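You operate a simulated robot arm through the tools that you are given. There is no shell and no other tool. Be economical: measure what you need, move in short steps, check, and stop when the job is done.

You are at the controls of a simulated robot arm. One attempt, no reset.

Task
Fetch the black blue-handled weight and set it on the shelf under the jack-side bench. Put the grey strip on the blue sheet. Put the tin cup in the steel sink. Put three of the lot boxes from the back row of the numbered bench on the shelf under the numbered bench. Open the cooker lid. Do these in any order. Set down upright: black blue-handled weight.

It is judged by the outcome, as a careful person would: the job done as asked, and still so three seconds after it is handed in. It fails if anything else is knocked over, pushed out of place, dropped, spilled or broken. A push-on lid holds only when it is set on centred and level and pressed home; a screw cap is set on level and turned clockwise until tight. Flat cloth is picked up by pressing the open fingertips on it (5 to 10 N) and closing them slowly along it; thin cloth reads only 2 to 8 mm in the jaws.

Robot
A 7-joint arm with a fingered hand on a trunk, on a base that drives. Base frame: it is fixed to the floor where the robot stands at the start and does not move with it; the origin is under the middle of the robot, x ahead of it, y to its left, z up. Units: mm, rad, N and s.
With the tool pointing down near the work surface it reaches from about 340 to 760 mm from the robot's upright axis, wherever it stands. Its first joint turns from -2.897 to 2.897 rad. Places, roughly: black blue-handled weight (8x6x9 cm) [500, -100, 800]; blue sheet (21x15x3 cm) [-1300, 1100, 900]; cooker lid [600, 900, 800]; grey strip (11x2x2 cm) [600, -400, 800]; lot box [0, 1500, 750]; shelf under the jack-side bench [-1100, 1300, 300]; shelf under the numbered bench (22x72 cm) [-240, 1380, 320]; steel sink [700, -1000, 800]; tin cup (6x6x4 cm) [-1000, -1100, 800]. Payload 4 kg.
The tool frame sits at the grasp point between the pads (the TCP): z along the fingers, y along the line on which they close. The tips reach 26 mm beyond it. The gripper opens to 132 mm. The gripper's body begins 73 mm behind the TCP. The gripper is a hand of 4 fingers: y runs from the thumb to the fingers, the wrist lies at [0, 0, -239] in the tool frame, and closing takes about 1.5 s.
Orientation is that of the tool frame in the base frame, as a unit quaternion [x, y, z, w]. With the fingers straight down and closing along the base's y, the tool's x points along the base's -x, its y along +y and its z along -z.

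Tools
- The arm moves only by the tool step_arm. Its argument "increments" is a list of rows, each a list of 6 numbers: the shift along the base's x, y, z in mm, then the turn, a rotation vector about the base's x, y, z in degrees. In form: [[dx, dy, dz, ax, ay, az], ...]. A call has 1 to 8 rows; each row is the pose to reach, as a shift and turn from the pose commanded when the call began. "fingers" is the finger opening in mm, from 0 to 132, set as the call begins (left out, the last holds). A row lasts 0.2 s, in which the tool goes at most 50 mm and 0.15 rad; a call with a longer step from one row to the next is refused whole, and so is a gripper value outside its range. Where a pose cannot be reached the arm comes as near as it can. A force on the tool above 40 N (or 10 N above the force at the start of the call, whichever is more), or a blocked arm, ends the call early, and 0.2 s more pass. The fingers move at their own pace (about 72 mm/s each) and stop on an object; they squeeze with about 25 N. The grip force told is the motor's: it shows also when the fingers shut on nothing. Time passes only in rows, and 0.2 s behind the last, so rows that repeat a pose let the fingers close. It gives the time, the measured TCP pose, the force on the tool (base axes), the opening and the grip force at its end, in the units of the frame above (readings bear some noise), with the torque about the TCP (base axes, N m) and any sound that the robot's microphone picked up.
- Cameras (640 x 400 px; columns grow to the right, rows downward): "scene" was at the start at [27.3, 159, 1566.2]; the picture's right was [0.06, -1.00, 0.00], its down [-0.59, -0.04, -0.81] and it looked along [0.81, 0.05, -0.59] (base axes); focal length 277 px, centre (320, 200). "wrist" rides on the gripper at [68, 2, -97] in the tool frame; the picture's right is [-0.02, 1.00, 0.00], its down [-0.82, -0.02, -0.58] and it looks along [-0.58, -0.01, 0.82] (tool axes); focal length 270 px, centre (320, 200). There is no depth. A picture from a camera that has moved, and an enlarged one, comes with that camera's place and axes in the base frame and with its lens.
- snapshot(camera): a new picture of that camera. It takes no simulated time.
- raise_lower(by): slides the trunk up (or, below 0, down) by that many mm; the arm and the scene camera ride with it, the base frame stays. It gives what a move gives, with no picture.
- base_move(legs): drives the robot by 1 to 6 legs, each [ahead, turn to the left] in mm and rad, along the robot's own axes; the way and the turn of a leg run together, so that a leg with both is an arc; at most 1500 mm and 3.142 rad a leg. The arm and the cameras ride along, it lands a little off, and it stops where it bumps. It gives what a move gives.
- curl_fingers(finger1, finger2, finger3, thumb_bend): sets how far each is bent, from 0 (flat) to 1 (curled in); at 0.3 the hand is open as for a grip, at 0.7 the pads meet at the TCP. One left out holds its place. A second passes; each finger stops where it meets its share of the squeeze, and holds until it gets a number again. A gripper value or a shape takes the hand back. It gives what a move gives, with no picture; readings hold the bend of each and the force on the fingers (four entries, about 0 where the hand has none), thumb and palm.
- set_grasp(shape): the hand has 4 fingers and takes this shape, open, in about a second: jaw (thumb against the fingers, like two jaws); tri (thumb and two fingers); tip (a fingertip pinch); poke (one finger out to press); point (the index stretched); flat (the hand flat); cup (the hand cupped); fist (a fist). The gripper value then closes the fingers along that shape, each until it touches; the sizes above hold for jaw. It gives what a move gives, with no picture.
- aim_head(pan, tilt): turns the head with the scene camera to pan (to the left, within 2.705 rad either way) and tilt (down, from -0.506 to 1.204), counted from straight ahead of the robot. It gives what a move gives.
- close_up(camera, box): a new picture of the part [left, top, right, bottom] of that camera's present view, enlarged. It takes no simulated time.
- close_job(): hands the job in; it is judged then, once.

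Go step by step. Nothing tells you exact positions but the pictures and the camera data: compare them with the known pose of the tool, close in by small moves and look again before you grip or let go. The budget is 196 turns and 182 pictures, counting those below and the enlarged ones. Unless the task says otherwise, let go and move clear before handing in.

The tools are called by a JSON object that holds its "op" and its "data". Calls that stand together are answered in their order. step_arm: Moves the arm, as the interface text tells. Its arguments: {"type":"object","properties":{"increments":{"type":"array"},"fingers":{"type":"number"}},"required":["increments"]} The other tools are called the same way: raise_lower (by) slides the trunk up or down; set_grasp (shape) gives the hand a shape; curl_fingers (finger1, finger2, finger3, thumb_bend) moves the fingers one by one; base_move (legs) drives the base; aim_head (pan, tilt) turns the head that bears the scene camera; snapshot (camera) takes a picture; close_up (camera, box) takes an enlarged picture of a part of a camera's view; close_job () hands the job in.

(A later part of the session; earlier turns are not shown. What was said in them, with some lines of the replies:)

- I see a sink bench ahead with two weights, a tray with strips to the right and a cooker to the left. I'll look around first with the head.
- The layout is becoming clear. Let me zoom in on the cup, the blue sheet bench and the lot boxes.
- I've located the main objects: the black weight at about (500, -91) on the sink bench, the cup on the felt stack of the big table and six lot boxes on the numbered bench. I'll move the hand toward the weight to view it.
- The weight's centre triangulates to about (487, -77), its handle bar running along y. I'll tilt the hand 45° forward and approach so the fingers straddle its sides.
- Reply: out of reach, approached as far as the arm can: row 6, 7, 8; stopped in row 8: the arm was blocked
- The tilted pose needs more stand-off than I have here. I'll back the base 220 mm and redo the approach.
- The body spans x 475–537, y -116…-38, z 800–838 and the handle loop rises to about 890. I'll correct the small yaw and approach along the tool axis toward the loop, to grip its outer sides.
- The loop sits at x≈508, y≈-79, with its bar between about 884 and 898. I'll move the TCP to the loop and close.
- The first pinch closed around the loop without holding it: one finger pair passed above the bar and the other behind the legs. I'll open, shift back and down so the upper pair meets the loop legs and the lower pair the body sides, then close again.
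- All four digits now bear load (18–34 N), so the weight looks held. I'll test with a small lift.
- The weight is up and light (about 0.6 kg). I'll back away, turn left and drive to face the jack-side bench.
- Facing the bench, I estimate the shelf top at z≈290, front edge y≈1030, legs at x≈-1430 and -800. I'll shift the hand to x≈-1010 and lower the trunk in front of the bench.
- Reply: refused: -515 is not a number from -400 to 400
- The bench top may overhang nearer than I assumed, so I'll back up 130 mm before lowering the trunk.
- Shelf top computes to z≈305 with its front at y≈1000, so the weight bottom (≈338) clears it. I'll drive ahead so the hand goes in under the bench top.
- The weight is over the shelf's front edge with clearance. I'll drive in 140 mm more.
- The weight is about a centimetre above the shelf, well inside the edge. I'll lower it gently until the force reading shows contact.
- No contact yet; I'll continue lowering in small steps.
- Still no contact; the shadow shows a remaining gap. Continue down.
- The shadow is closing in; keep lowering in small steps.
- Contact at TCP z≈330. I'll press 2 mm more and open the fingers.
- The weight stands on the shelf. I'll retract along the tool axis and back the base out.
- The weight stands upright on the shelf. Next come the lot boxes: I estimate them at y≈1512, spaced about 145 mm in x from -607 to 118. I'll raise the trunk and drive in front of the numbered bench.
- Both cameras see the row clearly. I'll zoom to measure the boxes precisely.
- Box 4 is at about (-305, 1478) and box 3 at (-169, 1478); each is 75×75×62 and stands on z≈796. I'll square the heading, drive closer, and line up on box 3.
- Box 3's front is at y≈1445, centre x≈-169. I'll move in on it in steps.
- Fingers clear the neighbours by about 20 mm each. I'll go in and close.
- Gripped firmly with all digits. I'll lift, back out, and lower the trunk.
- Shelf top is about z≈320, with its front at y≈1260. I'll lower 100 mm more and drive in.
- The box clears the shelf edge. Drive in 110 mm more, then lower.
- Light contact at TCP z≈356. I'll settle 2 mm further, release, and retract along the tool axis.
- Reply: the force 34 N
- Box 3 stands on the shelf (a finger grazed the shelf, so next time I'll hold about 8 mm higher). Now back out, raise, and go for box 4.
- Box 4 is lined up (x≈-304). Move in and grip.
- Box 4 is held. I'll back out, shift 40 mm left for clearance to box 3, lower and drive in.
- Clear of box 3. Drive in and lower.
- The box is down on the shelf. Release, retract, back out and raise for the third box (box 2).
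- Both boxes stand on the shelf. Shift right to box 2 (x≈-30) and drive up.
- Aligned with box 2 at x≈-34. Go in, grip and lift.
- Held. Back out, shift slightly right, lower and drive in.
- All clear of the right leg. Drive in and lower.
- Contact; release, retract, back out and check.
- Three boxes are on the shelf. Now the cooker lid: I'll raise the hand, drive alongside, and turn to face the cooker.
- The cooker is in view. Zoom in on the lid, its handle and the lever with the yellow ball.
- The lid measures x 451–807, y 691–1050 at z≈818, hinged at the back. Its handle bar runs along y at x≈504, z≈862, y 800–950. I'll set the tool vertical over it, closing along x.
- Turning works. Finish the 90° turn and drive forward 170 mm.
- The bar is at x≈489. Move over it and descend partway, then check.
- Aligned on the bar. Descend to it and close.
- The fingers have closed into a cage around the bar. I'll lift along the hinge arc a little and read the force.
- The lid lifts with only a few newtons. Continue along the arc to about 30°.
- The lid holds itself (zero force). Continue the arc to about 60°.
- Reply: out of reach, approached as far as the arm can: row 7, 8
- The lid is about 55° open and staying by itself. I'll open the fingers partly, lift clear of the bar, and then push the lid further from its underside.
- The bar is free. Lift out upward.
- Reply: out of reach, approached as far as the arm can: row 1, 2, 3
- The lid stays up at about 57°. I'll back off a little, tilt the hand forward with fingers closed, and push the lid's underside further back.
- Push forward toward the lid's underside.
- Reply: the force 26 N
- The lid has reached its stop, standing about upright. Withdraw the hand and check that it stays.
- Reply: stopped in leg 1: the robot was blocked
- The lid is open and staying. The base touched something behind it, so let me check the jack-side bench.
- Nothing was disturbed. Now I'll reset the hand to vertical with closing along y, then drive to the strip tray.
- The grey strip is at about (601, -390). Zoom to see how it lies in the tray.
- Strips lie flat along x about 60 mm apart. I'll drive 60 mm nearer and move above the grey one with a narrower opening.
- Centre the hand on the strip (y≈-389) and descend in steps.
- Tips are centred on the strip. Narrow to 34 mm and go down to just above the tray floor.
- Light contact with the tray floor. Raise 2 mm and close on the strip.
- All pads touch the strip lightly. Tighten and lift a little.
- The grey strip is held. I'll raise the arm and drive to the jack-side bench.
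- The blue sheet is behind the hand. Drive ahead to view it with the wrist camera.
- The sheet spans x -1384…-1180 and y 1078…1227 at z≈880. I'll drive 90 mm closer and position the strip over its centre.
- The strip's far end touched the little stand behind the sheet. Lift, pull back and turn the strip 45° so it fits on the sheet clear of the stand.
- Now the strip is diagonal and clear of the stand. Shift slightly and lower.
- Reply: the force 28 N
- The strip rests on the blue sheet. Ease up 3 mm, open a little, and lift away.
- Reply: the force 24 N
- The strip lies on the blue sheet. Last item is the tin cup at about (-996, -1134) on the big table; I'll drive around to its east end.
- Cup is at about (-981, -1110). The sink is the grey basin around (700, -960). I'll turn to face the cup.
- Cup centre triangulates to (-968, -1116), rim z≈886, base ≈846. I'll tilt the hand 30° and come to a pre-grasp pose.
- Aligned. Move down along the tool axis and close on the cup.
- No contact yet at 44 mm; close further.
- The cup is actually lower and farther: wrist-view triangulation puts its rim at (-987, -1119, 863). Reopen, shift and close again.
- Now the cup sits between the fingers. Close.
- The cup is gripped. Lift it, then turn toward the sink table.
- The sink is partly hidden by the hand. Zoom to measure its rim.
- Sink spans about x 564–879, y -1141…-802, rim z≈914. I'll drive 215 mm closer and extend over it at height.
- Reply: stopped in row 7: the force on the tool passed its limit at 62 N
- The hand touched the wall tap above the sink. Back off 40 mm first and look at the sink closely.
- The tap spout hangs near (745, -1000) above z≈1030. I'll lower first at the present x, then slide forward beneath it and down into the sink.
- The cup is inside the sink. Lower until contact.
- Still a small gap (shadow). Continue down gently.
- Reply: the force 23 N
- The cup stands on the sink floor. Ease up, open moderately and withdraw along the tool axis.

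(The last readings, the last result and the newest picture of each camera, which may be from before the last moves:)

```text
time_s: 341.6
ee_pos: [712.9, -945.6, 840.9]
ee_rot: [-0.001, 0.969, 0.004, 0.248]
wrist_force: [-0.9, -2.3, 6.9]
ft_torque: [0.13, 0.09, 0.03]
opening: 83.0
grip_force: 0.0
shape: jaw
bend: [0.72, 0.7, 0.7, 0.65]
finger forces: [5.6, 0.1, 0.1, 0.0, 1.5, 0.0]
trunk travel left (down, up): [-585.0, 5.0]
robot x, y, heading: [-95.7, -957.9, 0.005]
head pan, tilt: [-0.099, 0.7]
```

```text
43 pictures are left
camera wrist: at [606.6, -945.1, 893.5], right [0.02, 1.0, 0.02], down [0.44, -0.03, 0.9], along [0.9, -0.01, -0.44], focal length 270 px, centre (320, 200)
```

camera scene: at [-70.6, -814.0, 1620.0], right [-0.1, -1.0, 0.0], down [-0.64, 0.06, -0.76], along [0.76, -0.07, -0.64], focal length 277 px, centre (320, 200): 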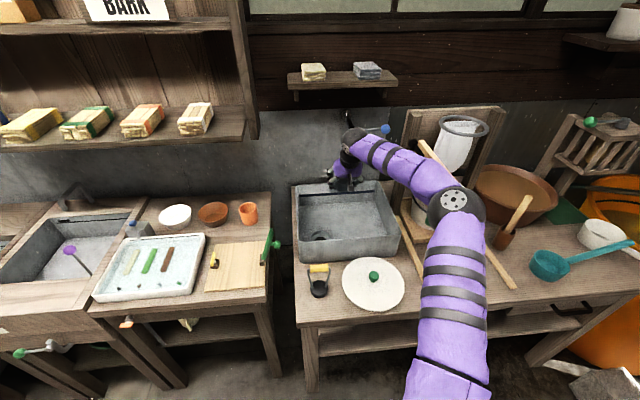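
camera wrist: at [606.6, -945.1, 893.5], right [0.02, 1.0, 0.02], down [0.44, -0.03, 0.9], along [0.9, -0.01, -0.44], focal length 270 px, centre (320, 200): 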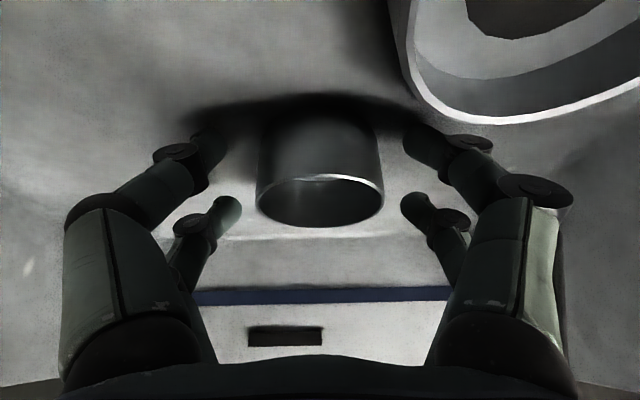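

The cup is free and upright. Withdraw.

{"op": "step_arm", "data": {"increments": [[-10, 0, 25, 0, 0, 0], [-25, 0, 60, 0, 0, 0], [-45, 0, 100, 0, 0, 0], [-65, 0, 140, 0, 0, 0], [-100, 0, 170, 0, 0, 0], [-145, 0, 190, 0, 0, 0], [-190, 0, 205, 0, 0, 0]]}}

{"op": "base_move", "data": {"legs": [[-350, 0]]}}

{"op": "snapshot", "data": {"camera": "scene"}}

{"op": "close_up", "data": {"camera": "scene", "box": [240, 100, 400, 200]}}

```text
time_s: 343.2
ee_pos: [522.3, -943.3, 1042.6]
ee_rot: [-0.001, 0.969, 0.004, 0.247]
wrist_force: [-0.4, -0.1, -0.7]
ft_torque: [-0.01, 0.01, -0.03]
opening: 84.7
grip_force: 0.0
shape: jaw
bend: [0.7, 0.7, 0.7, 0.65]
finger forces: [0.0, 0.1, 0.0, 0.1, 0.0, 0.0]
trunk travel left (down, up): [-585.0, 5.0]
robot x, y, heading: [-93.1, -958.3, 0.005]
head pan, tilt: [-0.099, 0.7]
```

```text
time_s: 345.5
ee_pos: [174.0, -945.7, 1043.4]
ee_rot: [0.0, 0.969, 0.004, 0.248]
wrist_force: [-0.9, 0.3, 0.2]
ft_torque: [0.01, 0.03, 0.0]
opening: 84.8
grip_force: 0.1
shape: jaw
bend: [0.7, 0.7, 0.7, 0.65]
finger forces: [0.0, 0.0, 0.0, 0.0, 0.0, 0.0]
trunk travel left (down, up): [-585.0, 5.0]
robot x, y, heading: [-444.9, -959.4, -0.001]
head pan, tilt: [-0.099, 0.7]
```

```text
42 pictures are left
camera scene: at [-418.5, -814.8, 1620.1], right [-0.1, -0.99, 0.0], down [-0.64, 0.06, -0.77], along [0.76, -0.08, -0.64], focal length 277 px, centre (320, 200)
```

scene: 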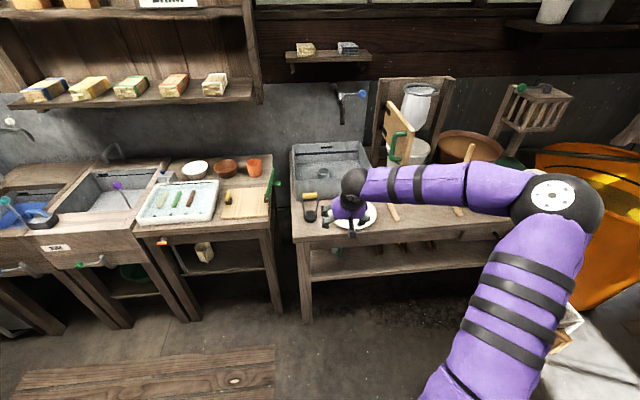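

```text
4.00 times, centred on (320, 150) of scene
camera zoom: at [-418.5, -814.8, 1620.1], right [-0.1, -0.99, 0.0], down [-0.64, 0.06, -0.77], along [0.76, -0.08, -0.64], focal length 1109 px, centre (320, 400)
```

zoom: 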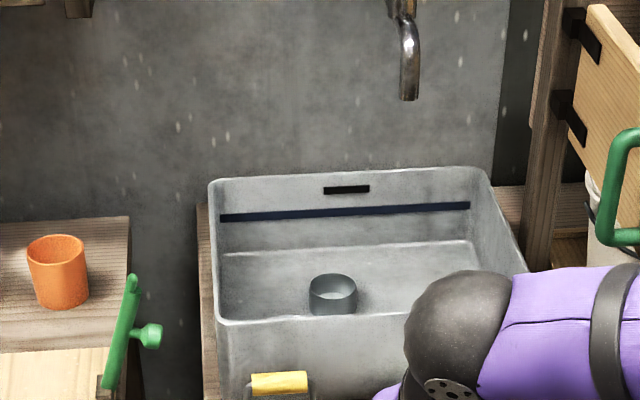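

The cup stands in the sink. A final check on the lid, benches and the big table.

{"op": "aim_head", "data": {"pan": 1.1, "tilt": 0.4}}

{"op": "snapshot", "data": {"camera": "scene"}}

{"op": "aim_head", "data": {"pan": 1.9, "tilt": 0.4}}

{"op": "close_up", "data": {"camera": "scene", "box": [160, 60, 480, 260]}}

```text
time_s: 346.9
ee_pos: [175.7, -947.0, 1042.9]
ee_rot: [0.001, 0.969, 0.004, 0.248]
wrist_force: [0.6, -1.2, -0.6]
ft_torque: [0.03, 0.0, 0.03]
opening: 84.7
grip_force: 0.1
shape: jaw
bend: [0.7, 0.7, 0.7, 0.65]
finger forces: [0.0, 0.1, 0.0, 0.0, 0.0, 0.1]
trunk travel left (down, up): [-585.0, 5.0]
robot x, y, heading: [-439.1, -962.6, -0.001]
head pan, tilt: [1.1, 0.4]
```

```text
40 pictures are left
camera scene: at [-460.5, -723.9, 1646.9], right [0.89, -0.45, 0.0], down [-0.18, -0.35, -0.92], along [0.42, 0.82, -0.39], focal length 277 px, centre (320, 200)
```

scene: 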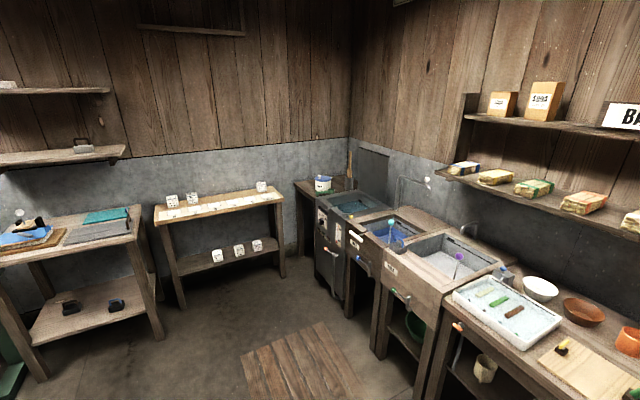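

```text
time_s: 348.0
ee_pos: [175.0, -945.8, 1042.6]
ee_rot: [0.001, 0.969, 0.004, 0.248]
wrist_force: [0.9, -0.5, 0.0]
ft_torque: [0.0, -0.01, 0.01]
opening: 84.5
grip_force: 0.0
shape: jaw
bend: [0.7, 0.7, 0.7, 0.65]
finger forces: [0.0, 0.0, 0.0, 0.0, 0.1, 0.0]
trunk travel left (down, up): [-585.0, 5.0]
robot x, y, heading: [-443.7, -960.6, 0.001]
head pan, tilt: [1.901, 0.4]
```

```text
2.00 times, centred on (320, 160) of scene
camera zoom: at [-532.6, -718.7, 1647.0], right [0.95, 0.32, 0.0], down [0.13, -0.37, -0.92], along [-0.3, 0.87, -0.39], focal length 554 px, centre (320, 280)
```

zoom: 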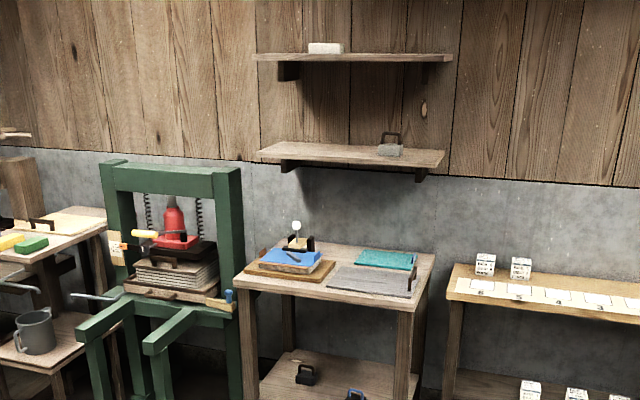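

Everything is where it should be: the lid is open, three boxes are on the shelf, the weight is upright on its shelf, the strip is on the blue sheet and the cup is in the sink. The hand is clear, so I'm handing in.

{"op": "close_job", "data": {}}

```text
The job is handed in.
```

All five tasks are done, and I handed the job in after a last look from the scene camera.

- **Weight:** the black blue-handled weight stands upright on the shelf under the jack-side bench.
- **Strip:** the grey strip lies diagonally on the blue sheet.
- **Cup:** the tin cup stands upright in the steel sink.
- **Lot boxes:** boxes 2, 3 and 4 from the back row are on the shelf under the numbered bench.
- **Cooker lid:** it is pushed open to its stop and stays there on its own.

Along the way the robot touched three things it should not have:

- The hand hit the wall tap over the sink with up to 62 N.
- The held strip pressed on the small stand behind the blue sheet.
- The base was stopped by something behind it, probably a leg of the jack-side bench.

None of the three looked moved in the later pictures.
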